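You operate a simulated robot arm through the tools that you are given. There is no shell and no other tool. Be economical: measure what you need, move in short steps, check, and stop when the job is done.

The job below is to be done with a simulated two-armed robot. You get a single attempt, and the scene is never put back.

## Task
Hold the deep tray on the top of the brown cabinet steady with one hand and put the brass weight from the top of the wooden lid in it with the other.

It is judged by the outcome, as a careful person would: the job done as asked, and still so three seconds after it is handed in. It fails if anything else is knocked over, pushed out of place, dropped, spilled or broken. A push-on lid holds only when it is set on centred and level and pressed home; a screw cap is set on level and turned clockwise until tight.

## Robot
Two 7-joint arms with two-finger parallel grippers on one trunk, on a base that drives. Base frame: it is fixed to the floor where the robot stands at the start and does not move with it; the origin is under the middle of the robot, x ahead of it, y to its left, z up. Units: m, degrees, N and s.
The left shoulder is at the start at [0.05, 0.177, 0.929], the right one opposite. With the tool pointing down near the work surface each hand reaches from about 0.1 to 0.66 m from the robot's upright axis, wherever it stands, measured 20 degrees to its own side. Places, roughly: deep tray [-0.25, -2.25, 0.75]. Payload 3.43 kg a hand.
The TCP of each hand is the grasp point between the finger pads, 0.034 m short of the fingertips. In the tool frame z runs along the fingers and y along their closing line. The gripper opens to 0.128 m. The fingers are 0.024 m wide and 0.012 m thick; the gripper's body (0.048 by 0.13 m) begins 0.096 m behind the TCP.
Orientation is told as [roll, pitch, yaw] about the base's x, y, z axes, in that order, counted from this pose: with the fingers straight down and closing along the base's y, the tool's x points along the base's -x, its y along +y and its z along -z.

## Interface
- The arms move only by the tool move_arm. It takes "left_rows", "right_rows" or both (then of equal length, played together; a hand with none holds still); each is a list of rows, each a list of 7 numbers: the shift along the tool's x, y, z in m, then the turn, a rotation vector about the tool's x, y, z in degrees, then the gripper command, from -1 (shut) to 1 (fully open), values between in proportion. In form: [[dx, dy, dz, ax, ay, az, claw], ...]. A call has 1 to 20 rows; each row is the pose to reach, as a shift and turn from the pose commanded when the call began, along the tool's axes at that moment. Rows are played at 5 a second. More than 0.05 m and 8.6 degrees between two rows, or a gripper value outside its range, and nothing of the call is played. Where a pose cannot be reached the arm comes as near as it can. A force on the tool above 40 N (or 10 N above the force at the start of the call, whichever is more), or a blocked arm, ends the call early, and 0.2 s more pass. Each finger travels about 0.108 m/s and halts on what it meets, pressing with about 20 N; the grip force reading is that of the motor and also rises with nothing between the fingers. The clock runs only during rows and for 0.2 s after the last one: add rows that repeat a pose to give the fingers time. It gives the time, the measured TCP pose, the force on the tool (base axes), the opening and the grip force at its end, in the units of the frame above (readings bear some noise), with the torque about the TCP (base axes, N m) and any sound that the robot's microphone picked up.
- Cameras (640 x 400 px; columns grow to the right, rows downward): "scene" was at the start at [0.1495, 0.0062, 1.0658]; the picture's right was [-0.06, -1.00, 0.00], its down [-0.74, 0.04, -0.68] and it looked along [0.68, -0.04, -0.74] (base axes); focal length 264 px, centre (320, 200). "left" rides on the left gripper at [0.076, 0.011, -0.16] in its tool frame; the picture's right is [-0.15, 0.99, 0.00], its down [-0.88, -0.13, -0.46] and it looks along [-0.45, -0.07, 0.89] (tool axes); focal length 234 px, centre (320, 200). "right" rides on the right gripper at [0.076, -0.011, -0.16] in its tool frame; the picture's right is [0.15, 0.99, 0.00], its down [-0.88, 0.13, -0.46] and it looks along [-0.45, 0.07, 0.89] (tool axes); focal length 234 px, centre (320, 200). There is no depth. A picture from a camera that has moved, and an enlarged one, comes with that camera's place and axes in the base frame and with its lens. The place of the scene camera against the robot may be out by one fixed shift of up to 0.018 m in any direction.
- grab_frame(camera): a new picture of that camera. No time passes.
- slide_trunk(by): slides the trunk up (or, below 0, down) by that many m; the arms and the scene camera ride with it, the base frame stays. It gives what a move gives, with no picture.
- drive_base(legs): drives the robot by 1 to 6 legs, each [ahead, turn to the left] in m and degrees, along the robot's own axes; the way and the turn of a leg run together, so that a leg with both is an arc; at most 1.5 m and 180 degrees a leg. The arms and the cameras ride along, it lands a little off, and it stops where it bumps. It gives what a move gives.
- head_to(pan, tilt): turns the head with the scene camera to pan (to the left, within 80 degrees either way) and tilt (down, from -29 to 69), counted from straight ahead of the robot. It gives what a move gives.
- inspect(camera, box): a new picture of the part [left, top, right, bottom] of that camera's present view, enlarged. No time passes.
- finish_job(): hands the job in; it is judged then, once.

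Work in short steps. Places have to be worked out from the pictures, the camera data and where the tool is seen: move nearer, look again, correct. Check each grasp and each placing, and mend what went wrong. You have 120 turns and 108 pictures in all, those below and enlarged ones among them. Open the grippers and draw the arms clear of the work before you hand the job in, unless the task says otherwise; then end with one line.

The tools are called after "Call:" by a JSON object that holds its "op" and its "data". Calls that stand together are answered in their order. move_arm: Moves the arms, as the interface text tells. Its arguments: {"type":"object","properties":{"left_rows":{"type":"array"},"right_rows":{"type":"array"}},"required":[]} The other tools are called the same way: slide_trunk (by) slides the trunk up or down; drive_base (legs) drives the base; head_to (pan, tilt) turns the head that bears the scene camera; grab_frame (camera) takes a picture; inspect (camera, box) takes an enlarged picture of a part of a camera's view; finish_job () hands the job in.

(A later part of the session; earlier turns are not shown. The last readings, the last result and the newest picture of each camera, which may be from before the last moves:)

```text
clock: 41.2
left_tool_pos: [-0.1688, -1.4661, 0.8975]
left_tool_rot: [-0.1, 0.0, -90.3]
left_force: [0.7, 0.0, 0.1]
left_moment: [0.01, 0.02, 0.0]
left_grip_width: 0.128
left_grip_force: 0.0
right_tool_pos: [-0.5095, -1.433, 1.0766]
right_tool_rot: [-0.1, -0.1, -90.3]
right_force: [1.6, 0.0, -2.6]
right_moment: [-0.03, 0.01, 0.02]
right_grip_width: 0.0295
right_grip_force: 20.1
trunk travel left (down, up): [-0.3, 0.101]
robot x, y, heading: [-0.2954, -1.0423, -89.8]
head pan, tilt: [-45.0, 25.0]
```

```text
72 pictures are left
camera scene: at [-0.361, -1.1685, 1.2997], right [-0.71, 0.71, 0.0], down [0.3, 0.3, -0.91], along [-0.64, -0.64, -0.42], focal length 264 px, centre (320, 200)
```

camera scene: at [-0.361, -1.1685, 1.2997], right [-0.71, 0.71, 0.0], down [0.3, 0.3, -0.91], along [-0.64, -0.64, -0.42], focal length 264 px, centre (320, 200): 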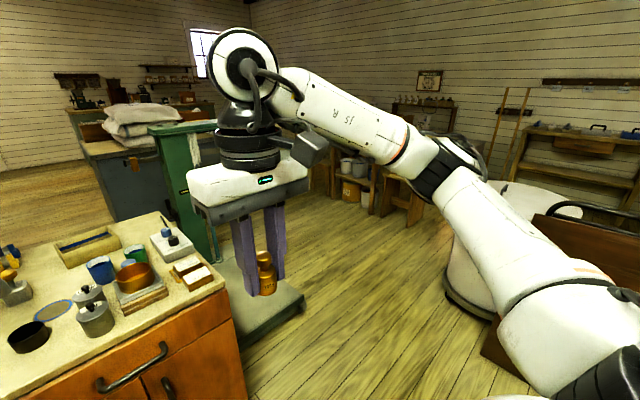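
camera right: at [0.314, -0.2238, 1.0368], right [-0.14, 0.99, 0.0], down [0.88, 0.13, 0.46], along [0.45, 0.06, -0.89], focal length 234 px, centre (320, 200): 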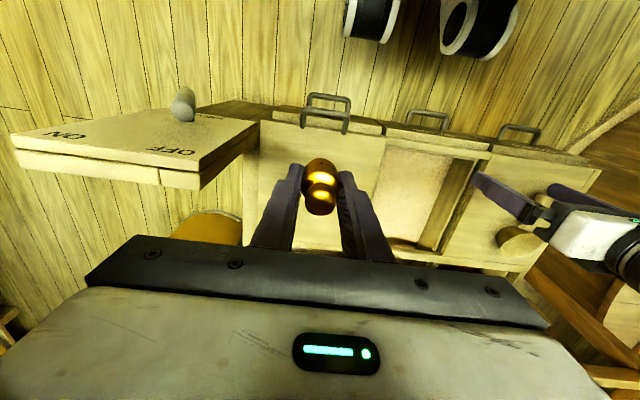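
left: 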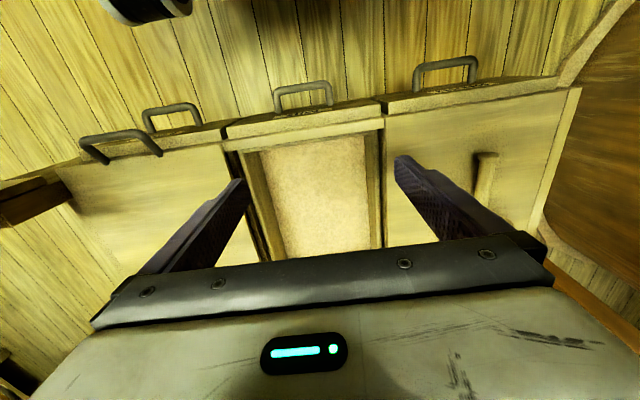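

There is open floor to the right. Drive right around: first toward (-1.05, -1.15), then angled past the scale's platform.

Call:
{"op": "drive_base", "data": {"legs": [[0, -82], [0.76, 0], [0, 52]]}}

Call:
{"op": "head_to", "data": {"pan": 0, "tilt": 30}}

Call:
{"op": "grab_frame", "data": {"camera": "scene"}}

```text
clock: 50.9
left_tool_pos: [-1.1176, -1.6016, 0.8985]
left_tool_rot: [0.0, 0.1, -119.1]
left_force: [0.7, -0.1, 0.9]
left_moment: [-0.02, -0.02, 0.02]
left_grip_width: 0.1284
left_grip_force: 0.0
right_tool_pos: [-1.3998, -1.4091, 1.0765]
right_tool_rot: [0.0, 0.0, -119.1]
right_force: [-1.0, 0.0, -1.4]
right_moment: [-0.01, 0.02, 0.01]
right_grip_width: 0.0291
right_grip_force: 20.2
trunk travel left (down, up): [-0.3, 0.101]
robot x, y, heading: [-1.027, -1.1695, -118.9]
head pan, tilt: [-45.0, 25.0]
```

```text
clock: 52.1
left_tool_pos: [-1.1182, -1.6003, 0.8985]
left_tool_rot: [0.0, 0.0, -119.1]
left_force: [0.8, -0.4, 0.1]
left_moment: [0.03, 0.01, 0.01]
left_grip_width: 0.1283
left_grip_force: 0.1
right_tool_pos: [-1.3997, -1.4085, 1.0775]
right_tool_rot: [0.0, 0.0, -119.1]
right_force: [0.4, -0.5, -1.8]
right_moment: [0.0, 0.01, 0.02]
right_grip_width: 0.0292
right_grip_force: 20.9
trunk travel left (down, up): [-0.3, 0.101]
robot x, y, heading: [-1.0271, -1.1717, -119.2]
head pan, tilt: [0.0, 30.0]
```

```text
71 pictures are left
camera scene: at [-1.1032, -1.2995, 1.2918], right [-0.88, 0.48, 0.0], down [0.24, 0.44, -0.87], along [-0.42, -0.76, -0.5], focal length 264 px, centre (320, 200)
```

scene: 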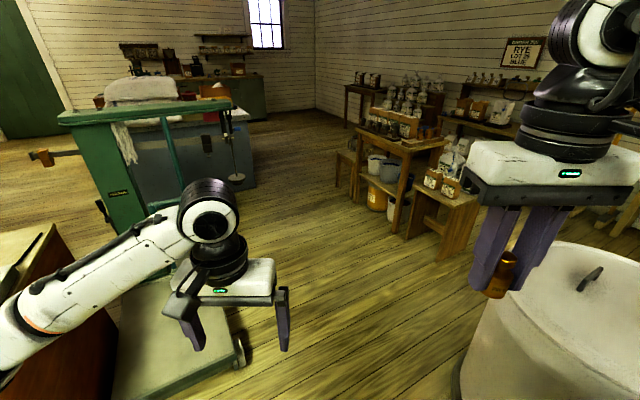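

Passage between the platform and the drum is about 1 m. Turn 5° right and go through its middle, then face along the aisle.

Call:
{"op": "drive_base", "data": {"legs": [[0, -5], [1.25, 0], [0, 34], [0.5, 0]]}}

Call:
{"op": "head_to", "data": {"pan": 60, "tilt": 30}}

Call:
{"op": "grab_frame", "data": {"camera": "scene"}}

```text
clock: 61.5
left_tool_pos: [-1.5929, -2.7311, 0.8951]
left_tool_rot: [0.7, 0.2, -91.1]
left_force: [-0.3, -0.2, -0.4]
left_moment: [0.01, -0.02, -0.03]
left_grip_width: 0.1282
left_grip_force: 0.1
right_tool_pos: [-1.936, -2.7039, 1.0816]
right_tool_rot: [0.3, -0.7, -90.5]
right_force: [-0.4, -0.6, -2.2]
right_moment: [-0.01, 0.0, -0.01]
right_grip_width: 0.0293
right_grip_force: 19.6
trunk travel left (down, up): [-0.3, 0.101]
robot x, y, heading: [-1.7177, -2.3259, -89.6]
head pan, tilt: [0.0, 30.0]
stopped in leg 4: the robot was blocked; the commanded pose is now the measured one
```

```text
clock: 62.8
left_tool_pos: [-1.5932, -2.7313, 0.8952]
left_tool_rot: [0.6, 0.4, -91.2]
left_force: [-0.5, 0.2, -0.3]
left_moment: [0.03, -0.02, 0.02]
left_grip_width: 0.1281
left_grip_force: 0.1
right_tool_pos: [-1.9362, -2.7046, 1.0827]
right_tool_rot: [0.2, -1.0, -90.5]
right_force: [0.4, -0.8, -2.3]
right_moment: [-0.01, -0.03, 0.02]
right_grip_width: 0.0296
right_grip_force: 19.9
trunk travel left (down, up): [-0.3, 0.101]
robot x, y, heading: [-1.7176, -2.3302, -90.1]
head pan, tilt: [60.0, 30.0]
```

```text
70 pictures are left
camera scene: at [-1.6446, -2.4155, 1.294], right [-0.5, -0.87, 0.01], down [-0.43, 0.23, -0.87], along [0.75, -0.44, -0.49], focal length 264 px, centre (320, 200)
```

scene: 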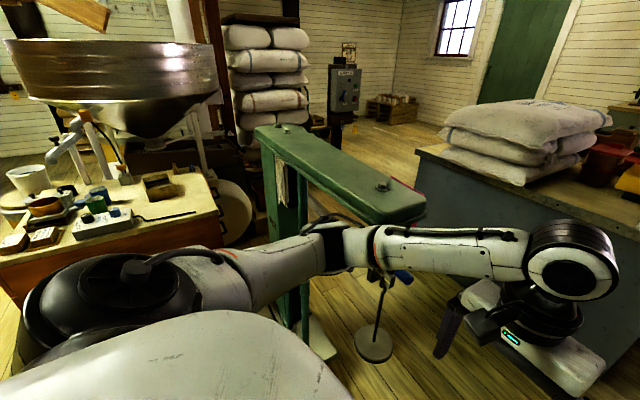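

The left forearm appears to have met the end of the scale's beam near (-1.41, -2.76, 1.07). I back straight off and check the scale.

Call:
{"op": "drive_base", "data": {"legs": [[-0.12, 0]]}}

Call:
{"op": "grab_frame", "data": {"camera": "scene"}}

Call:
{"op": "grab_frame", "data": {"camera": "left"}}

```text
clock: 64.0
left_tool_pos: [-1.5914, -2.6249, 0.8877]
left_tool_rot: [0.5, 1.4, -91.1]
left_force: [0.1, 0.1, -0.2]
left_moment: [-0.01, 0.06, 0.03]
left_grip_width: 0.128
left_grip_force: 0.2
right_tool_pos: [-1.9339, -2.6005, 1.0774]
right_tool_rot: [0.0, 0.0, -90.5]
right_force: [1.1, 0.2, -2.4]
right_moment: [-0.04, 0.02, -0.02]
right_grip_width: 0.0295
right_grip_force: 20.3
trunk travel left (down, up): [-0.3, 0.101]
robot x, y, heading: [-1.7195, -2.217, -89.8]
head pan, tilt: [60.0, 30.0]
```

```text
69 pictures are left
camera scene: at [-1.6403, -2.3161, 1.2919], right [-0.5, -0.87, 0.0], down [-0.43, 0.25, -0.87], along [0.75, -0.43, -0.5], focal length 264 px, centre (320, 200)
```

scene: 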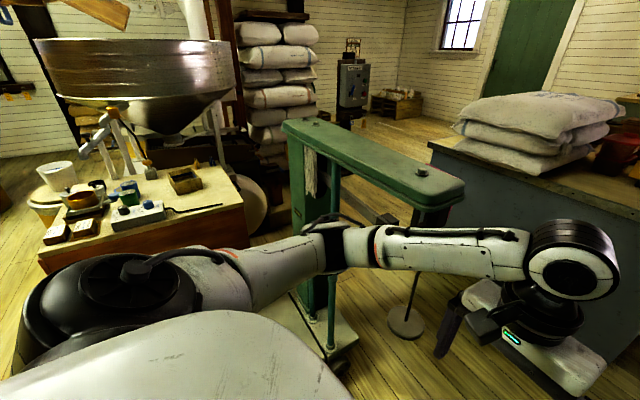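

```text
68 pictures are left
camera left: at [-1.5804, -2.5529, 1.0494], right [0.99, -0.17, 0.0], down [-0.15, -0.89, 0.43], along [-0.07, -0.43, -0.9], focal length 234 px, centre (320, 200)
```

left: 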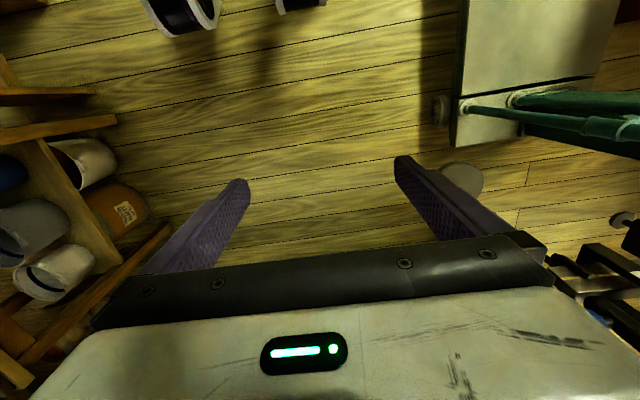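

The scale still stands. I check the right side's clearance so I can pass wider of the beam.

Call:
{"op": "head_to", "data": {"pan": -25, "tilt": 35}}

Call:
{"op": "grab_frame", "data": {"camera": "scene"}}

Call:
{"op": "head_to", "data": {"pan": 25, "tilt": 30}}

Call:
{"op": "grab_frame", "data": {"camera": "scene"}}

```text
clock: 65.6
left_tool_pos: [-1.5926, -2.626, 0.8876]
left_tool_rot: [0.5, 1.4, -91.1]
left_force: [0.6, -0.1, 0.2]
left_moment: [-0.02, -0.01, 0.0]
left_grip_width: 0.1278
left_grip_force: 0.1
right_tool_pos: [-1.9329, -2.6005, 1.0773]
right_tool_rot: [0.0, 0.1, -90.5]
right_force: [0.0, -0.5, -1.8]
right_moment: [0.01, 0.0, 0.0]
right_grip_width: 0.0293
right_grip_force: 19.6
trunk travel left (down, up): [-0.3, 0.101]
robot x, y, heading: [-1.7197, -2.2135, -89.9]
head pan, tilt: [-25.0, 35.0]
```

```text
67 pictures are left
camera scene: at [-1.7558, -2.3516, 1.284], right [-0.91, 0.42, 0.0], down [0.24, 0.52, -0.82], along [-0.35, -0.74, -0.57], focal length 264 px, centre (320, 200)
```

scene: 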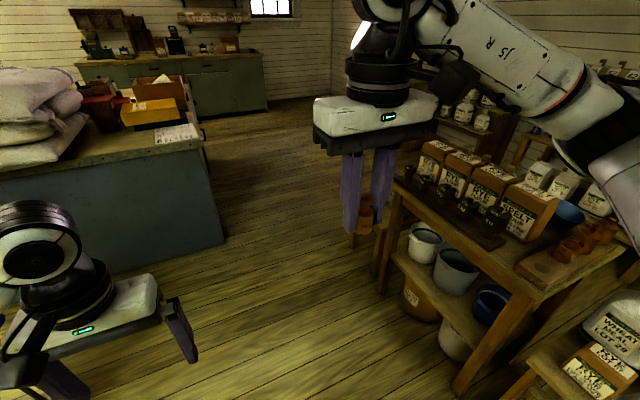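

```text
clock: 66.8
left_tool_pos: [-1.5919, -2.6252, 0.8869]
left_tool_rot: [0.5, 1.4, -91.0]
left_force: [0.7, 0.2, -0.6]
left_moment: [-0.02, -0.01, 0.02]
left_grip_width: 0.1281
left_grip_force: 0.0
right_tool_pos: [-1.9331, -2.6019, 1.0767]
right_tool_rot: [0.0, 0.1, -90.6]
right_force: [-0.7, 0.4, -2.5]
right_moment: [0.03, 0.01, -0.04]
right_grip_width: 0.0292
right_grip_force: 18.9
trunk travel left (down, up): [-0.3, 0.101]
robot x, y, heading: [-1.7177, -2.214, -90.0]
head pan, tilt: [25.0, 30.0]
```

```text
66 pictures are left
camera scene: at [-1.6805, -2.3537, 1.2918], right [-0.91, -0.42, 0.0], down [-0.21, 0.45, -0.87], along [0.37, -0.78, -0.5], focal length 264 px, centre (320, 200)
```

scene: 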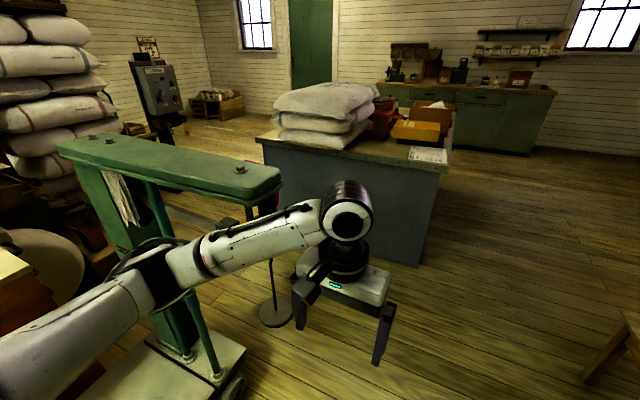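

The scale's beam end is at about (-1.4, -2.8), so I'll go wider: raise the trunk and left hand first so the arms ride above the beam.

Call:
{"op": "slide_trunk", "data": {"by": 0.1}}

Call:
{"op": "move_arm", "data": {"left_rows": [[0, 0, -0.03, 0, 0, 0, 1], [0, 0, -0.06, 0, 0, 0, 1], [0, 0, -0.09, 0, 0, 0, 1], [0, 0, -0.12, 0, 0, 0, 1], [0, 0, -0.15, 0, 0, 0, 1], [0, 0, -0.15, 0, 0, 0, 1]]}}

Call:
{"op": "drive_base", "data": {"legs": [[0, -20], [0.68, 0], [0, 20], [0.37, 0]]}}

Call:
{"op": "head_to", "data": {"pan": 70, "tilt": 30}}

Call:
{"op": "grab_frame", "data": {"camera": "scene"}}

```text
clock: 68.2
left_tool_pos: [-1.5909, -2.6246, 0.987]
left_tool_rot: [0.6, 1.4, -91.1]
left_force: [1.3, 0.1, -0.9]
left_moment: [0.0, -0.01, 0.0]
left_grip_width: 0.1281
left_grip_force: 0.0
right_tool_pos: [-1.9324, -2.6002, 1.1759]
right_tool_rot: [0.0, 0.1, -90.6]
right_force: [0.0, 0.2, -2.1]
right_moment: [0.01, -0.01, 0.0]
right_grip_width: 0.0295
right_grip_force: 19.4
trunk travel left (down, up): [-0.4, 0.001]
robot x, y, heading: [-1.7155, -2.2113, -90.0]
head pan, tilt: [25.0, 30.0]
```

```text
clock: 69.5
left_tool_pos: [-1.5928, -2.628, 1.1369]
left_tool_rot: [0.5, 1.4, -91.2]
left_force: [-0.2, 1.0, -0.6]
left_moment: [0.0, 0.02, -0.02]
left_grip_width: 0.1282
left_grip_force: 0.1
right_tool_pos: [-1.9332, -2.6012, 1.1769]
right_tool_rot: [0.0, 0.0, -90.5]
right_force: [1.1, -0.3, -2.0]
right_moment: [0.01, 0.03, -0.01]
right_grip_width: 0.0292
right_grip_force: 19.9
trunk travel left (down, up): [-0.4, 0.001]
robot x, y, heading: [-1.7164, -2.2138, -89.9]
head pan, tilt: [25.0, 30.0]
```

```text
clock: 77.3
left_tool_pos: [-1.8196, -3.6238, 1.136]
left_tool_rot: [0.6, 1.4, -90.7]
left_force: [0.0, -0.1, 0.1]
left_moment: [0.03, -0.01, 0.03]
left_grip_width: 0.1282
left_grip_force: 0.1
right_tool_pos: [-2.1603, -3.5982, 1.1761]
right_tool_rot: [-0.1, 0.1, -90.1]
right_force: [-0.3, -0.1, -2.4]
right_moment: [0.04, 0.02, -0.01]
right_grip_width: 0.0293
right_grip_force: 19.7
trunk travel left (down, up): [-0.4, 0.001]
robot x, y, heading: [-1.9469, -3.2102, -89.6]
head pan, tilt: [25.0, 30.0]
```

```text
clock: 78.5
left_tool_pos: [-1.8198, -3.6238, 1.1363]
left_tool_rot: [0.5, 1.4, -90.7]
left_force: [-0.8, 0.7, -0.1]
left_moment: [0.02, 0.01, -0.02]
left_grip_width: 0.1281
left_grip_force: 0.1
right_tool_pos: [-2.1606, -3.5978, 1.177]
right_tool_rot: [0.1, 0.0, -90.1]
right_force: [0.5, 0.1, -1.7]
right_moment: [0.0, -0.03, 0.0]
right_grip_width: 0.0295
right_grip_force: 19.8
trunk travel left (down, up): [-0.4, 0.001]
robot x, y, heading: [-1.9507, -3.2089, -89.4]
head pan, tilt: [70.0, 30.0]
```

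```text
65 pictures are left
camera scene: at [-1.8631, -3.2979, 1.3918], right [-0.33, -0.94, 0.0], down [-0.47, 0.17, -0.87], along [0.82, -0.29, -0.5], focal length 264 px, centre (320, 200)
```

scene: 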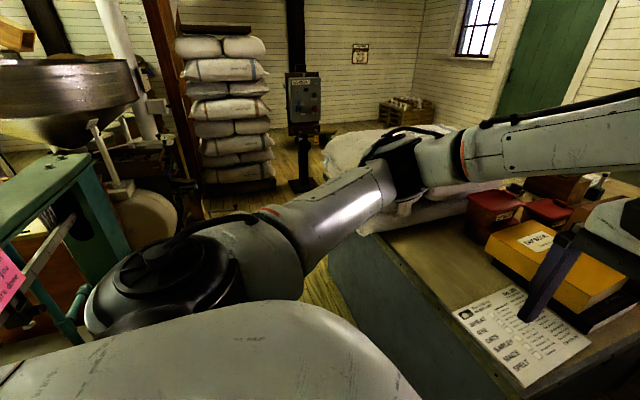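

I turn left to face along the gap, raise the right hand further, and look.

Call:
{"op": "move_arm", "data": {"right_rows": [[0, 0, -0.02, 0, 0, 0, -1], [0, 0, -0.045, 0, 0, 0, -1], [0, 0, -0.07, 0, 0, 0, -1], [0, 0, -0.095, 0, 0, 0, -1], [0, 0, -0.11, 0, 0, 0, -1], [0, 0, -0.12, 0, 0, 0, -1]]}}

Call:
{"op": "drive_base", "data": {"legs": [[0, 90]]}}

Call:
{"op": "head_to", "data": {"pan": 0, "tilt": 30}}

Call:
{"op": "grab_frame", "data": {"camera": "scene"}}

```text
clock: 79.9
left_tool_pos: [-1.8202, -3.6228, 1.1372]
left_tool_rot: [0.5, 1.3, -90.7]
left_force: [-0.4, -0.6, 0.0]
left_moment: [-0.03, -0.01, 0.0]
left_grip_width: 0.128
left_grip_force: 0.1
right_tool_pos: [-2.1627, -3.5969, 1.2958]
right_tool_rot: [0.0, 0.1, -90.0]
right_force: [-0.1, -0.5, -2.0]
right_moment: [0.0, 0.02, 0.01]
right_grip_width: 0.0292
right_grip_force: 20.4
trunk travel left (down, up): [-0.4, 0.001]
robot x, y, heading: [-1.9517, -3.2097, -89.3]
head pan, tilt: [70.0, 30.0]
```

```text
clock: 84.1
left_tool_pos: [-1.5361, -3.0766, 1.1362]
left_tool_rot: [0.4, 1.3, -0.2]
left_force: [0.5, -0.5, 0.0]
left_moment: [0.01, -0.04, -0.01]
left_grip_width: 0.1279
left_grip_force: 0.0
right_tool_pos: [-1.5586, -3.4179, 1.295]
right_tool_rot: [-0.1, 0.0, 0.2]
right_force: [-0.7, -0.1, -2.0]
right_moment: [-0.01, 0.0, 0.01]
right_grip_width: 0.0294
right_grip_force: 19.5
trunk travel left (down, up): [-0.4, 0.001]
robot x, y, heading: [-1.9468, -3.2106, 1.1]
head pan, tilt: [70.0, 30.0]
```

```text
clock: 85.5
left_tool_pos: [-1.535, -3.0755, 1.1364]
left_tool_rot: [0.5, 1.4, -0.4]
left_force: [0.1, 0.9, -0.4]
left_moment: [0.0, 0.0, 0.03]
left_grip_width: 0.1278
left_grip_force: 0.0
right_tool_pos: [-1.5585, -3.4188, 1.2956]
right_tool_rot: [0.0, 0.0, 0.3]
right_force: [-0.2, -0.4, -2.7]
right_moment: [0.03, -0.01, 0.0]
right_grip_width: 0.0297
right_grip_force: 20.3
trunk travel left (down, up): [-0.4, 0.001]
robot x, y, heading: [-1.9493, -3.2072, 0.7]
head pan, tilt: [0.0, 30.0]
```

```text
64 pictures are left
camera scene: at [-1.7883, -3.1952, 1.3918], right [0.02, -1.0, 0.0], down [-0.5, -0.01, -0.87], along [0.87, 0.01, -0.5], focal length 264 px, centre (320, 200)
```

scene: 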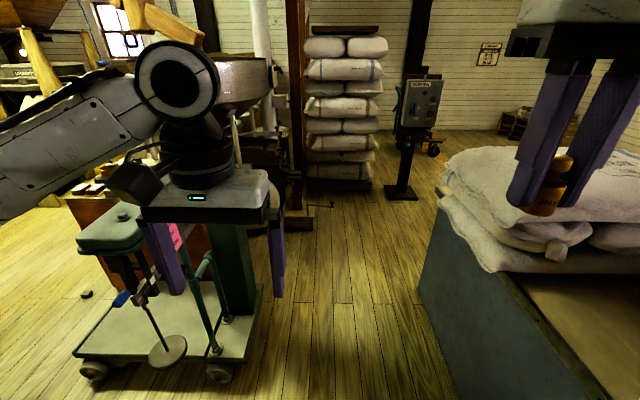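

Gap is y from about -2.85 to -3.75. Shift to y≈-3.29 first, then pass through half of it and look.

Call:
{"op": "drive_base", "data": {"legs": [[0, -25], [0.2, 0], [0, 24.3], [0.5, 0]]}}

Call:
{"op": "head_to", "data": {"pan": 55, "tilt": 25}}

Call:
{"op": "grab_frame", "data": {"camera": "scene"}}

Call:
{"op": "head_to", "data": {"pan": -45, "tilt": 25}}

Call:
{"op": "grab_frame", "data": {"camera": "scene"}}

```text
clock: 92.2
left_tool_pos: [-0.8317, -3.182, 1.1367]
left_tool_rot: [0.4, 1.4, -2.1]
left_force: [0.3, 0.6, -0.7]
left_moment: [0.02, -0.01, -0.01]
left_grip_width: 0.128
left_grip_force: 0.1
right_tool_pos: [-0.8647, -3.5237, 1.297]
right_tool_rot: [0.0, 0.2, -1.5]
right_force: [0.6, 0.1, -2.0]
right_moment: [0.0, 0.03, 0.02]
right_grip_width: 0.0292
right_grip_force: 20.4
trunk travel left (down, up): [-0.4, 0.001]
robot x, y, heading: [-1.2498, -3.3046, -0.8]
head pan, tilt: [0.0, 30.0]
```

```text
clock: 93.5
left_tool_pos: [-0.8323, -3.181, 1.1371]
left_tool_rot: [0.5, 1.4, -2.0]
left_force: [-1.3, 0.3, 0.0]
left_moment: [-0.02, 0.0, 0.0]
left_grip_width: 0.128
left_grip_force: 0.0
right_tool_pos: [-0.8654, -3.5251, 1.2965]
right_tool_rot: [-0.1, 0.0, -1.5]
right_force: [1.0, 0.2, -1.7]
right_moment: [0.0, 0.02, 0.0]
right_grip_width: 0.0292
right_grip_force: 20.1
trunk travel left (down, up): [-0.4, 0.001]
robot x, y, heading: [-1.2497, -3.3021, -0.9]
head pan, tilt: [55.0, 25.0]
```

```text
63 pictures are left
camera scene: at [-1.1248, -3.2181, 1.3998], right [0.81, -0.59, 0.0], down [-0.25, -0.34, -0.91], along [0.53, 0.73, -0.42], focal length 264 px, centre (320, 200)
```

scene: 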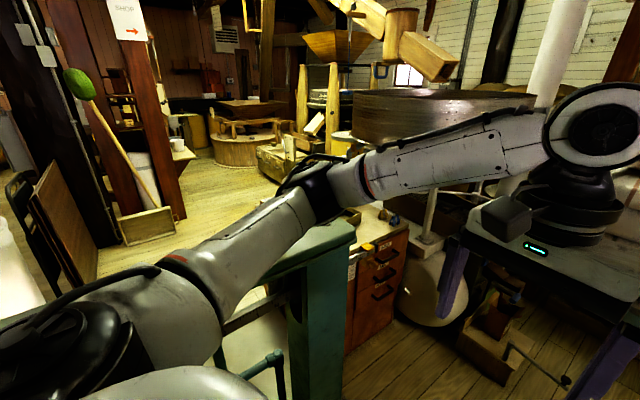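

```text
clock: 95.2
left_tool_pos: [-0.8316, -3.1837, 1.1361]
left_tool_rot: [0.6, 1.4, -2.1]
left_force: [0.2, -0.7, -0.3]
left_moment: [0.02, 0.03, 0.02]
left_grip_width: 0.1279
left_grip_force: 0.0
right_tool_pos: [-0.865, -3.525, 1.2958]
right_tool_rot: [-0.1, 0.1, -1.5]
right_force: [-0.3, -0.1, -1.9]
right_moment: [0.04, -0.03, 0.02]
right_grip_width: 0.0293
right_grip_force: 20.3
trunk travel left (down, up): [-0.4, 0.001]
robot x, y, heading: [-1.25, -3.3048, -0.7]
head pan, tilt: [-45.0, 25.0]
```

```text
62 pictures are left
camera scene: at [-1.1146, -3.3588, 1.3997], right [-0.72, -0.7, 0.0], down [-0.29, 0.3, -0.91], along [0.63, -0.65, -0.42], focal length 264 px, centre (320, 200)
```

scene: 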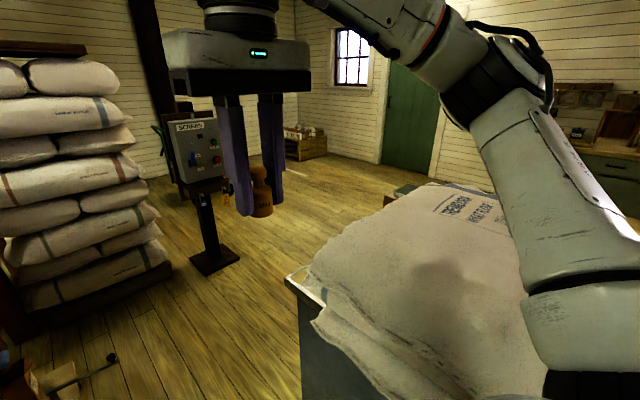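

Path is clear and arms ride above the beam and sacks. Continue to x≈-0.2 behind the cabinet, then turn to face it and look.

Call:
{"op": "drive_base", "data": {"legs": [[1.05, 0], [0, 91]]}}

Call:
{"op": "head_to", "data": {"pan": 0, "tilt": 40}}

Call:
{"op": "grab_frame", "data": {"camera": "scene"}}

```text
clock: 104.4
left_tool_pos: [-0.358, -2.9096, 1.1358]
left_tool_rot: [0.5, 1.4, 88.8]
left_force: [0.5, -0.8, -0.3]
left_moment: [-0.01, 0.01, -0.01]
left_grip_width: 0.1279
left_grip_force: 0.1
right_tool_pos: [-0.0149, -2.9369, 1.297]
right_tool_rot: [0.0, -0.1, 89.4]
right_force: [-0.3, 0.2, -2.4]
right_moment: [0.02, 0.0, -0.02]
right_grip_width: 0.0293
right_grip_force: 20.2
trunk travel left (down, up): [-0.4, 0.001]
robot x, y, heading: [-0.2311, -3.3202, 89.7]
head pan, tilt: [-45.0, 25.0]
```

```text
clock: 105.5
left_tool_pos: [-0.3577, -2.9091, 1.1374]
left_tool_rot: [0.4, 1.4, 88.7]
left_force: [0.2, 0.0, -0.7]
left_moment: [0.01, 0.02, -0.02]
left_grip_width: 0.128
left_grip_force: 0.1
right_tool_pos: [-0.014, -2.9374, 1.2958]
right_tool_rot: [0.0, -0.1, 89.4]
right_force: [0.0, 0.0, -2.3]
right_moment: [-0.01, 0.0, 0.04]
right_grip_width: 0.0296
right_grip_force: 19.4
trunk travel left (down, up): [-0.4, 0.001]
robot x, y, heading: [-0.2312, -3.3246, 89.9]
head pan, tilt: [0.0, 40.0]
```

```text
61 pictures are left
camera scene: at [-0.2313, -3.1586, 1.3764], right [1.0, 0.0, 0.0], down [0.0, -0.64, -0.77], along [0.0, 0.77, -0.64], focal length 264 px, centre (320, 200)
```

scene: 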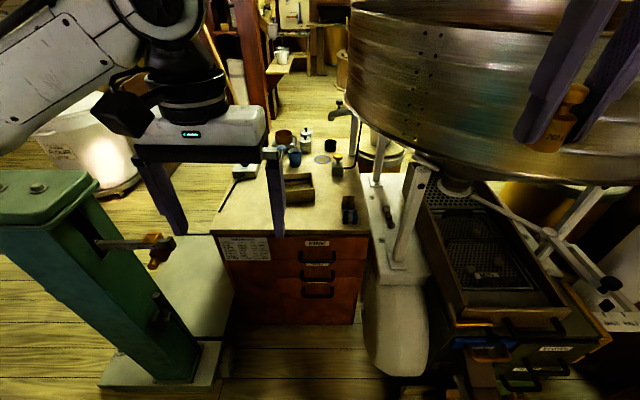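

Good position behind the cabinet. Zoom in on the tray and hopper clearances.

Call:
{"op": "inspect", "data": {"camera": "scene", "box": [200, 115, 380, 240]}}

```text
3.20 times, centred on (290, 178) of scene
camera zoom: at [-0.2313, -3.1586, 1.3764], right [1.0, 0.0, 0.0], down [0.0, -0.64, -0.77], along [0.0, 0.77, -0.64], focal length 846 px, centre (416, 272)
```

zoom: 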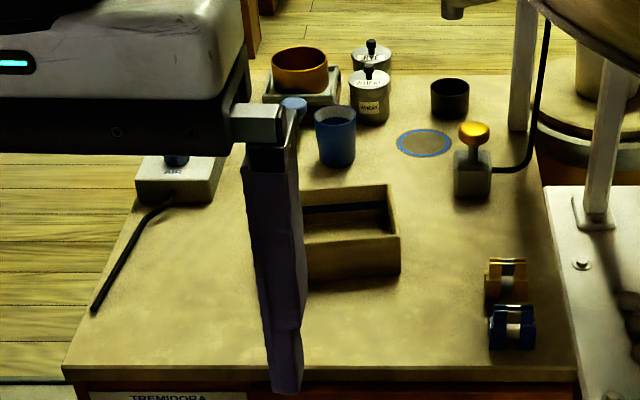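

The scale column (x≈-0.74) and hopper leg (x≈0.03) bound the space, so I stretch the arms forward and inward first (narrower elbows), then check.

Call:
{"op": "move_arm", "data": {"left_rows": [[-0.025, -0.005, 0, 0, 0, 0, 1], [-0.05, -0.01, 0, 0, 0, 0, 1], [-0.075, -0.015, 0, 0, 0, 0, 1], [-0.1, -0.02, 0, 0, 0, 0, 1], [-0.125, -0.02, 0, 0, 0, 0, 1], [-0.15, -0.02, 0, 0, 0, 0, 1], [-0.17, -0.02, 0, 0, 0, 0, 1], [-0.17, -0.02, 0, 0, 0, 0, 1]], "right_rows": [[-0.02, 0.015, 0.015, 0, 0, 0, -1], [-0.045, 0.03, 0.03, 0, 0, 0, -1], [-0.07, 0.045, 0.045, 0, 0, 0, -1], [-0.095, 0.06, 0.06, 0, 0, 0, -1], [-0.12, 0.075, 0.075, 0, 0, 0, -1], [-0.145, 0.09, 0.09, 0, 0, 0, -1], [-0.17, 0.1, 0.1, 0, 0, 0, -1], [-0.17, 0.1, 0.1, 0, 0, 0, -1]]}}

Call:
{"op": "grab_frame", "data": {"camera": "scene"}}

Call:
{"op": "head_to", "data": {"pan": 50, "tilt": 40}}

Call:
{"op": "grab_frame", "data": {"camera": "scene"}}

Call:
{"op": "head_to", "data": {"pan": -50, "tilt": 40}}

Call:
{"op": "grab_frame", "data": {"camera": "scene"}}

```text
clock: 107.3
left_tool_pos: [-0.3347, -2.7395, 1.1348]
left_tool_rot: [0.4, 1.3, 88.8]
left_force: [-0.7, 1.1, 0.4]
left_moment: [-0.01, 0.05, -0.02]
left_grip_width: 0.128
left_grip_force: 0.0
right_tool_pos: [-0.1131, -2.7654, 1.1973]
right_tool_rot: [0.0, 0.0, 89.4]
right_force: [-0.3, -0.3, -2.1]
right_moment: [-0.01, -0.01, -0.04]
right_grip_width: 0.0294
right_grip_force: 19.7
trunk travel left (down, up): [-0.4, 0.001]
robot x, y, heading: [-0.2338, -3.3212, 90.2]
head pan, tilt: [0.0, 40.0]
```

```text
59 pictures are left
camera scene: at [-0.2312, -3.159, 1.3765], right [1.0, 0.0, 0.0], down [0.0, -0.64, -0.77], along [0.0, 0.77, -0.64], focal length 264 px, centre (320, 200)
```

scene: 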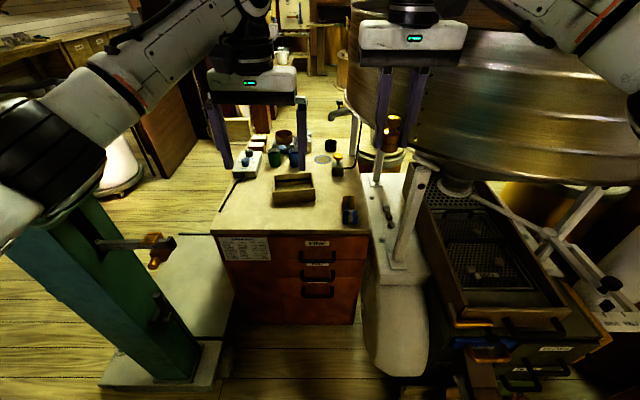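

```text
clock: 108.5
left_tool_pos: [-0.3352, -2.7388, 1.1355]
left_tool_rot: [0.6, 1.4, 88.8]
left_force: [-0.1, -0.7, 0.0]
left_moment: [0.0, 0.01, -0.01]
left_grip_width: 0.1279
left_grip_force: 0.1
right_tool_pos: [-0.1138, -2.7647, 1.1979]
right_tool_rot: [0.0, 0.0, 89.4]
right_force: [-0.6, -0.9, -2.6]
right_moment: [-0.02, 0.02, -0.03]
right_grip_width: 0.0293
right_grip_force: 20.0
trunk travel left (down, up): [-0.4, 0.001]
robot x, y, heading: [-0.2312, -3.3251, 90.0]
head pan, tilt: [50.0, 40.0]
```

```text
58 pictures are left
camera scene: at [-0.2965, -3.1889, 1.3764], right [0.64, 0.77, 0.0], down [0.49, -0.41, -0.77], along [-0.59, 0.49, -0.64], focal length 264 px, centre (320, 200)
```

scene: 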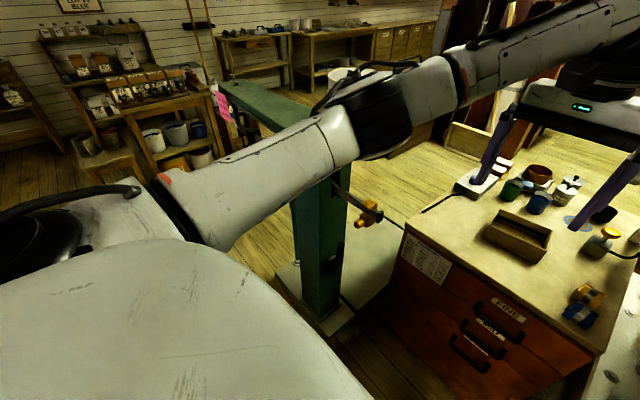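

```text
clock: 110.3
left_tool_pos: [-0.3345, -2.7391, 1.1345]
left_tool_rot: [0.4, 1.4, 88.9]
left_force: [0.1, -1.2, 0.1]
left_moment: [0.02, -0.04, 0.02]
left_grip_width: 0.1281
left_grip_force: 0.0
right_tool_pos: [-0.1135, -2.7646, 1.1977]
right_tool_rot: [0.0, 0.0, 89.3]
right_force: [-0.6, -0.9, -2.2]
right_moment: [0.0, -0.02, -0.02]
right_grip_width: 0.0292
right_grip_force: 19.8
trunk travel left (down, up): [-0.4, 0.001]
robot x, y, heading: [-0.2298, -3.3244, 89.8]
head pan, tilt: [-50.0, 40.0]
```

```text
57 pictures are left
camera scene: at [-0.1663, -3.1889, 1.3764], right [0.64, -0.77, 0.0], down [-0.49, -0.41, -0.77], along [0.59, 0.49, -0.64], focal length 264 px, centre (320, 200)
```

scene: 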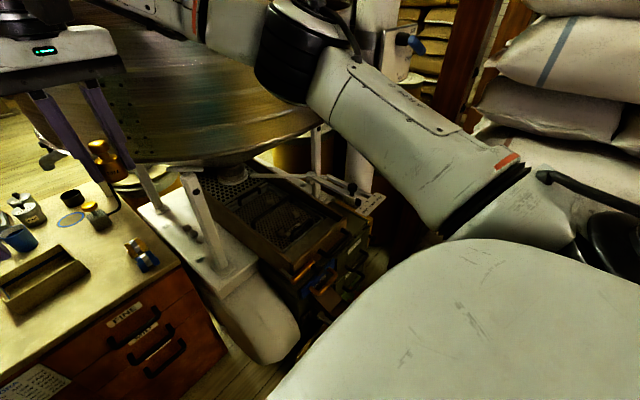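

Left elbow clears above the scale. Now drive the short way to about (-0.38, -2.93) facing the tray.

Call:
{"op": "drive_base", "data": {"legs": [[0, 20.7], [0.4, 0], [0, -20.7]]}}

Call:
{"op": "head_to", "data": {"pan": 0, "tilt": 55}}

Call:
{"op": "grab_frame", "data": {"camera": "scene"}}

Call:
{"op": "grab_frame", "data": {"camera": "right"}}

Call:
{"op": "grab_frame", "data": {"camera": "left"}}

```text
clock: 115.0
left_tool_pos: [-0.4965, -2.3776, 1.1369]
left_tool_rot: [-0.4, 1.0, 89.5]
left_force: [0.1, -0.2, -0.1]
left_moment: [0.02, 0.01, 0.01]
left_grip_width: 0.1282
left_grip_force: 0.0
right_tool_pos: [-0.2808, -2.4029, 1.2022]
right_tool_rot: [-1.1, -0.3, 90.8]
right_force: [-0.2, 0.6, -1.7]
right_moment: [-0.03, 0.02, 0.0]
right_grip_width: 0.0294
right_grip_force: 19.5
trunk travel left (down, up): [-0.4, 0.001]
robot x, y, heading: [-0.3715, -2.955, 90.5]
head pan, tilt: [-50.0, 40.0]
```

```text
clock: 116.1
left_tool_pos: [-0.4954, -2.3792, 1.1379]
left_tool_rot: [-0.2, 0.9, 89.5]
left_force: [-0.4, -0.4, -0.2]
left_moment: [0.0, 0.02, -0.01]
left_grip_width: 0.1281
left_grip_force: 0.1
right_tool_pos: [-0.2835, -2.4045, 1.2025]
right_tool_rot: [-1.0, -0.3, 91.2]
right_force: [0.1, 0.4, -2.2]
right_moment: [0.02, 0.04, 0.01]
right_grip_width: 0.0293
right_grip_force: 19.8
trunk travel left (down, up): [-0.4, 0.001]
robot x, y, heading: [-0.3758, -2.9569, 90.6]
head pan, tilt: [0.0, 55.0]
```

```text
56 pictures are left
camera scene: at [-0.388, -2.8112, 1.3567], right [1.0, 0.01, 0.01], down [0.02, -0.82, -0.58], along [0.0, 0.58, -0.82], focal length 264 px, centre (320, 200)
```

scene: 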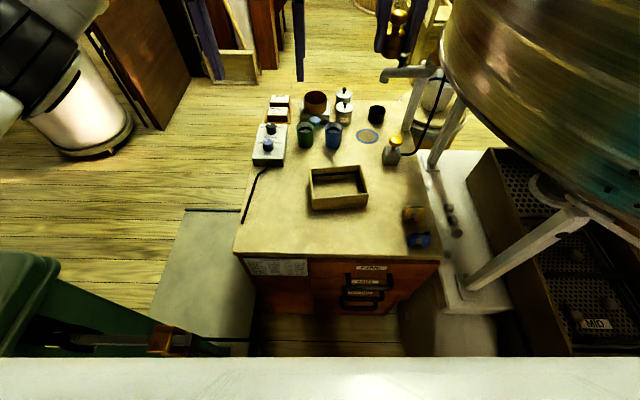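

```text
55 pictures are left
camera right: at [-0.2721, -2.4818, 1.3615], right [-0.99, -0.17, -0.02], down [-0.16, 0.87, 0.46], along [-0.06, 0.46, -0.89], focal length 234 px, centre (320, 200)
```

right: 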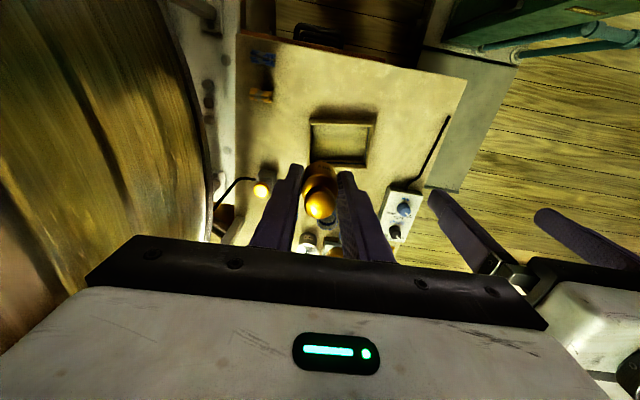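

```text
54 pictures are left
camera left: at [-0.5075, -2.4512, 1.2994], right [-0.99, 0.15, -0.01], down [0.14, 0.89, 0.44], along [0.07, 0.44, -0.9], focal length 234 px, centre (320, 200)
```

left: 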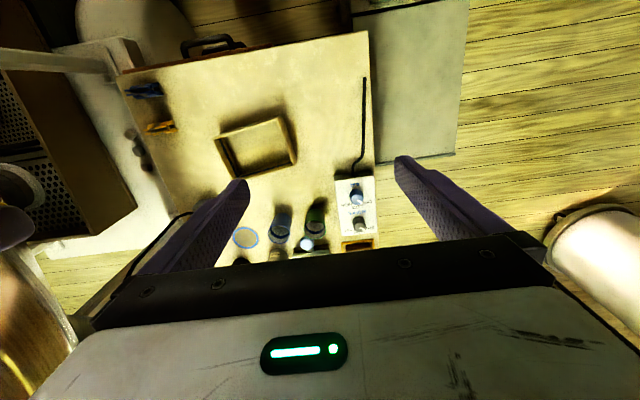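

The trunk reads about 1° tilt, suggesting something touches. I look to both sides.

Call:
{"op": "head_to", "data": {"pan": -60, "tilt": 40}}

Call:
{"op": "grab_frame", "data": {"camera": "scene"}}

Call:
{"op": "head_to", "data": {"pan": 60, "tilt": 45}}

Call:
{"op": "grab_frame", "data": {"camera": "scene"}}

```text
clock: 117.4
left_tool_pos: [-0.4942, -2.3783, 1.1375]
left_tool_rot: [-0.2, 0.9, 89.6]
left_force: [-0.2, -0.4, -0.4]
left_moment: [0.01, 0.02, 0.01]
left_grip_width: 0.1279
left_grip_force: 0.0
right_tool_pos: [-0.2819, -2.4052, 1.2025]
right_tool_rot: [-1.0, -0.5, 91.2]
right_force: [-0.1, 0.4, -3.1]
right_moment: [0.0, 0.0, -0.01]
right_grip_width: 0.0296
right_grip_force: 20.1
trunk travel left (down, up): [-0.4, 0.001]
robot x, y, heading: [-0.3723, -2.9599, 90.7]
head pan, tilt: [-60.0, 40.0]
```

```text
53 pictures are left
camera scene: at [-0.3143, -2.8401, 1.378], right [0.51, -0.86, 0.0], down [-0.54, -0.32, -0.77], along [0.67, 0.4, -0.63], focal length 264 px, centre (320, 200)
```

scene: 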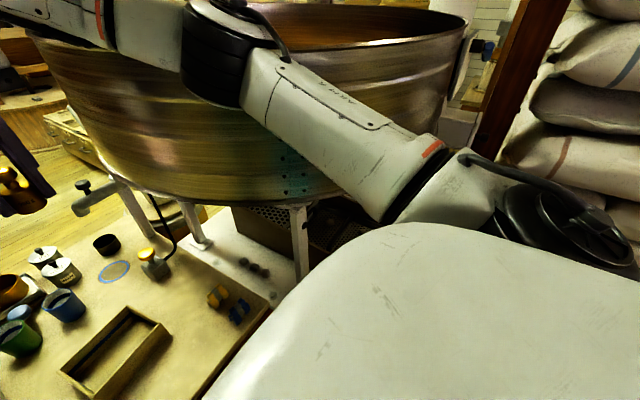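

```text
clock: 119.4
left_tool_pos: [-0.4945, -2.3779, 1.1377]
left_tool_rot: [-0.2, 0.9, 89.5]
left_force: [0.6, 0.1, 0.4]
left_moment: [-0.01, 0.02, -0.04]
left_grip_width: 0.1281
left_grip_force: 0.0
right_tool_pos: [-0.2827, -2.4046, 1.2018]
right_tool_rot: [-0.9, -0.4, 91.2]
right_force: [0.4, -0.5, -2.0]
right_moment: [-0.02, 0.02, -0.01]
right_grip_width: 0.0292
right_grip_force: 19.9
trunk travel left (down, up): [-0.4, 0.001]
robot x, y, heading: [-0.3744, -2.9556, 90.7]
head pan, tilt: [60.0, 45.0]
```

```text
52 pictures are left
camera scene: at [-0.458, -2.8439, 1.369], right [0.49, 0.87, 0.01], down [0.62, -0.34, -0.7], along [-0.61, 0.35, -0.71], focal length 264 px, centre (320, 200)
```

scene: 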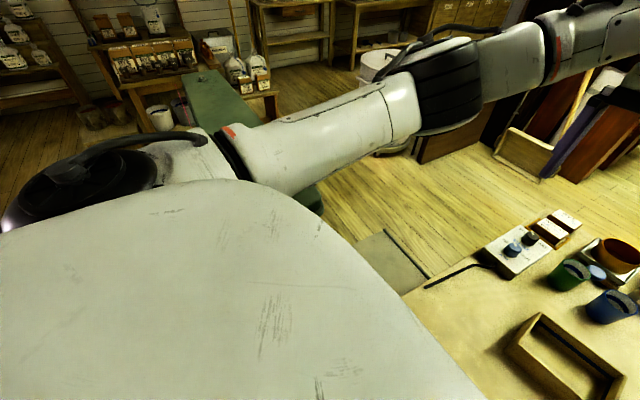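

The right arm seems to lean on the hopper. I back off 10 cm, turn 10° left (swings the right elbow away), and come back in.

Call:
{"op": "drive_base", "data": {"legs": [[-0.1, 0], [0, 9.5], [0.11, 0]]}}

Call:
{"op": "head_to", "data": {"pan": -60, "tilt": 30}}

Call:
{"op": "grab_frame", "data": {"camera": "scene"}}

```text
clock: 122.0
left_tool_pos: [-0.5971, -2.3961, 1.1354]
left_tool_rot: [0.5, 1.5, 99.1]
left_force: [-0.2, -0.2, -0.8]
left_moment: [-0.05, 0.0, -0.01]
left_grip_width: 0.128
left_grip_force: 0.0
right_tool_pos: [-0.3798, -2.3843, 1.196]
right_tool_rot: [-0.2, 0.3, 100.3]
right_force: [1.1, 0.4, -1.9]
right_moment: [-0.05, -0.01, 0.02]
right_grip_width: 0.0293
right_grip_force: 19.7
trunk travel left (down, up): [-0.4, 0.001]
robot x, y, heading: [-0.3916, -2.9566, 100.4]
head pan, tilt: [60.0, 45.0]
```

```text
clock: 124.0
left_tool_pos: [-0.5984, -2.3965, 1.135]
left_tool_rot: [0.5, 1.3, 99.1]
left_force: [-0.6, 0.3, -0.5]
left_moment: [0.02, 0.01, 0.01]
left_grip_width: 0.1278
left_grip_force: 0.0
right_tool_pos: [-0.3799, -2.3854, 1.1967]
right_tool_rot: [-0.2, 0.2, 100.3]
right_force: [0.7, -1.0, -2.2]
right_moment: [-0.01, 0.0, 0.0]
right_grip_width: 0.0292
right_grip_force: 19.9
trunk travel left (down, up): [-0.4, 0.001]
robot x, y, heading: [-0.3893, -2.9556, 100.4]
head pan, tilt: [-60.0, 30.0]
```

```text
51 pictures are left
camera scene: at [-0.3349, -2.8163, 1.3918], right [0.65, -0.76, 0.0], down [-0.38, -0.32, -0.87], along [0.66, 0.56, -0.5], focal length 264 px, centre (320, 200)
```

scene: 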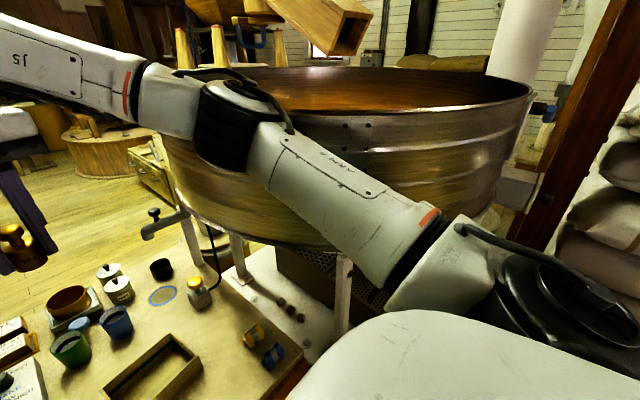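

No tilt now, arm is clear of the hopper. Look at the tray from here.

Call:
{"op": "head_to", "data": {"pan": -12, "tilt": 50}}

Call:
{"op": "inspect", "data": {"camera": "scene", "box": [220, 60, 460, 210]}}

Call:
{"op": "grab_frame", "data": {"camera": "left"}}

Call:
{"op": "grab_frame", "data": {"camera": "right"}}

```text
clock: 125.2
left_tool_pos: [-0.5975, -2.3961, 1.136]
left_tool_rot: [0.5, 1.3, 99.1]
left_force: [1.4, -0.2, -0.1]
left_moment: [-0.01, 0.04, 0.02]
left_grip_width: 0.1281
left_grip_force: 0.1
right_tool_pos: [-0.3807, -2.3848, 1.1968]
right_tool_rot: [-0.2, 0.0, 100.4]
right_force: [-0.2, 0.2, -2.5]
right_moment: [-0.01, -0.02, -0.01]
right_grip_width: 0.0294
right_grip_force: 19.4
trunk travel left (down, up): [-0.4, 0.001]
robot x, y, heading: [-0.3906, -2.9548, 100.4]
head pan, tilt: [-12.0, 50.0]
```

```text
2.67 times, centred on (340, 135) of scene
camera zoom: at [-0.4014, -2.7978, 1.3623], right [1.0, -0.03, 0.0], down [-0.02, -0.77, -0.64], along [0.02, 0.64, -0.77], focal length 705 px, centre (267, 373)
```

zoom: 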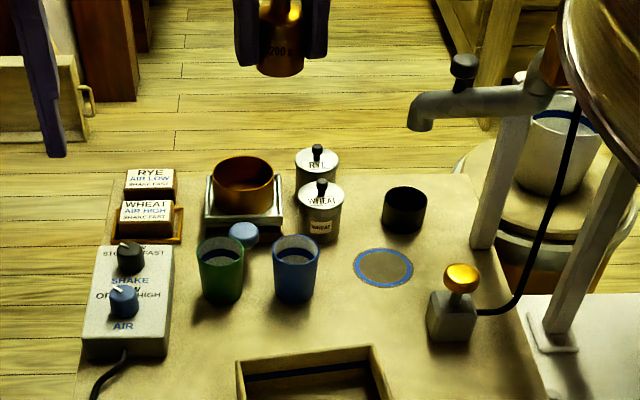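

```text
49 pictures are left
camera left: at [-0.5966, -2.4693, 1.2973], right [-1.0, -0.01, 0.0], down [-0.01, 0.9, 0.43], along [-0.01, 0.43, -0.9], focal length 234 px, centre (320, 200)
```

left: 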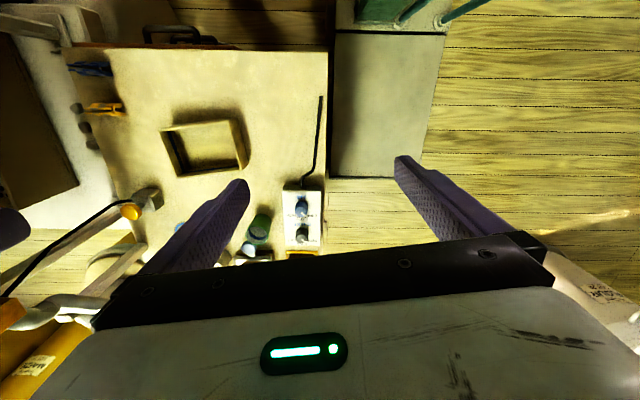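

```text
48 pictures are left
camera right: at [-0.3558, -2.4584, 1.3568], right [-0.95, -0.32, 0.0], down [-0.29, 0.84, 0.46], along [-0.14, 0.43, -0.89], focal length 234 px, centre (320, 200)
```

right: 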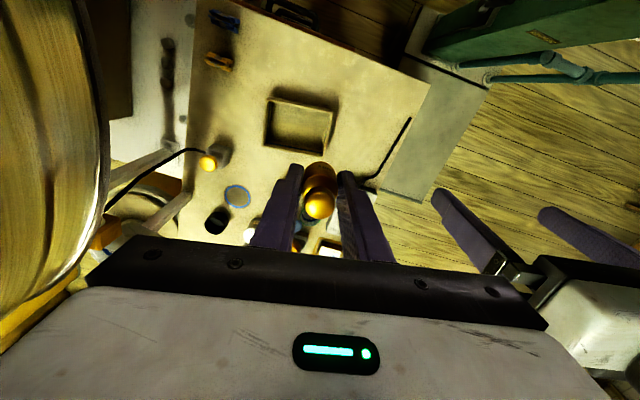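

Zoom on the tray from the left wrist camera for accurate rim positions.

Call:
{"op": "inspect", "data": {"camera": "left", "box": [130, 90, 290, 190]}}

Call:
{"op": "inspect", "data": {"camera": "right", "box": [230, 70, 390, 170]}}

```text
4.00 times, centred on (210, 140) of left
camera zoom: at [-0.5966, -2.4693, 1.2973], right [-1.0, -0.01, 0.0], down [-0.01, 0.9, 0.43], along [-0.01, 0.43, -0.9], focal length 937 px, centre (760, 440)
```

zoom: 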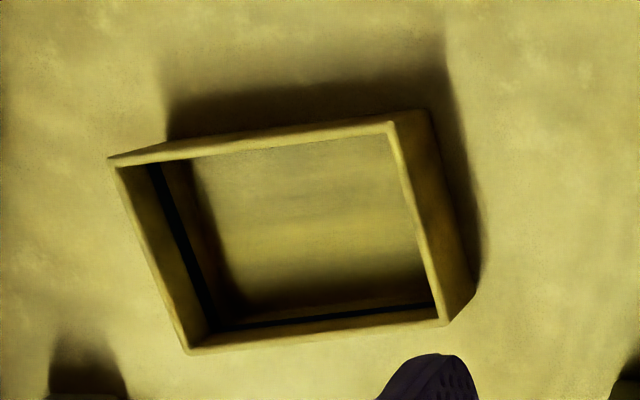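

```text
4.00 times, centred on (310, 120) of right
camera zoom: at [-0.3558, -2.4584, 1.3568], right [-0.95, -0.32, 0.0], down [-0.29, 0.84, 0.46], along [-0.14, 0.43, -0.89], focal length 937 px, centre (360, 520)
```

zoom: 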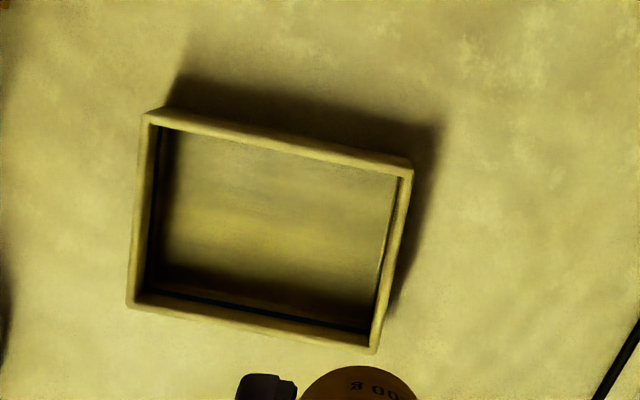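

Rim corners triangulate well: z≈0.774, centre (-0.333, -2.339), rotated ~7°. First I move the right hand to the tray's right side (still high) and yaw it ~87° so both hands fit.

Call:
{"op": "move_arm", "data": {"right_rows": [[-0.005, -0.02, 0, 0, 0, 0, -1], [-0.01, -0.045, 0, 0, 0, 0, -1], [-0.015, -0.07, 0, 0, 0, 0, -1], [-0.022, -0.095, 0, 0, 0, 0, -1], [-0.029, -0.117, 0, 0, 0, 0, -1], [-0.029, -0.117, 0, 0, 0, -7.9, -1], [-0.029, -0.117, 0, 0, 0, -15.8, -1], [-0.029, -0.117, 0, 0, 0, -23.7, -1], [-0.029, -0.117, 0, 0, 0, -31.6, -1], [-0.029, -0.117, 0, 0, 0, -39.5, -1], [-0.029, -0.117, 0, 0, 0, -47.4, -1], [-0.029, -0.117, 0, 0, 0, -55.3, -1], [-0.029, -0.117, 0, 0, 0, -63.2, -1], [-0.029, -0.117, 0, 0, 0, -71.1, -1], [-0.029, -0.117, 0, 0, 0, -79, -1], [-0.029, -0.117, 0, 0, 0, -86.9, -1], [-0.029, -0.117, 0, 0, 0, -86.9, -1]]}}

Call:
{"op": "head_to", "data": {"pan": -20, "tilt": 35}}

Call:
{"op": "grab_frame", "data": {"camera": "scene"}}

```text
clock: 129.0
left_tool_pos: [-0.615, -2.4332, 1.1499]
left_tool_rot: [-0.9, -0.5, 99.3]
left_force: [0.7, -0.2, 0.2]
left_moment: [-0.02, -0.04, 0.01]
left_grip_width: 0.1281
left_grip_force: 0.1
right_tool_pos: [-0.3784, -2.6496, 1.188]
right_tool_rot: [-4.1, 1.4, -173.1]
right_force: [0.0, -0.6, -1.9]
right_moment: [0.02, -0.02, -0.02]
right_grip_width: 0.0295
right_grip_force: 20.2
right hand out of reach, approached as far as the arm can: row 8, 9, 10, 11, 12, 13, 14, 15, 16, 17
trunk travel left (down, up): [-0.4, 0.001]
robot x, y, heading: [-0.3911, -2.9585, 100.0]
head pan, tilt: [-12.0, 50.0]
stopped in row 17 (right hand): the arm was blocked; the commanded pose is now the measured one
```

```text
clock: 129.8
left_tool_pos: [-0.6149, -2.4343, 1.1517]
left_tool_rot: [-1.0, -0.8, 99.2]
left_force: [-0.3, -0.3, -0.3]
left_moment: [0.0, 0.0, 0.0]
left_grip_width: 0.1279
left_grip_force: 0.2
right_tool_pos: [-0.3781, -2.6496, 1.1889]
right_tool_rot: [-3.8, 1.5, -173.1]
right_force: [0.1, 1.0, -0.8]
right_moment: [-0.02, -0.04, 0.01]
right_grip_width: 0.0293
right_grip_force: 19.8
trunk travel left (down, up): [-0.4, 0.001]
robot x, y, heading: [-0.3924, -2.9558, 100.0]
head pan, tilt: [-20.0, 35.0]
```

```text
45 pictures are left
camera scene: at [-0.4089, -2.8359, 1.3888], right [0.98, -0.17, 0.01], down [-0.08, -0.53, -0.84], along [0.15, 0.83, -0.54], focal length 264 px, centre (320, 200)
```

scene: 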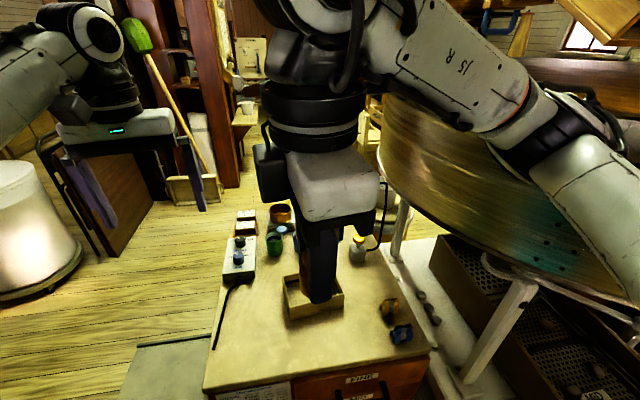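

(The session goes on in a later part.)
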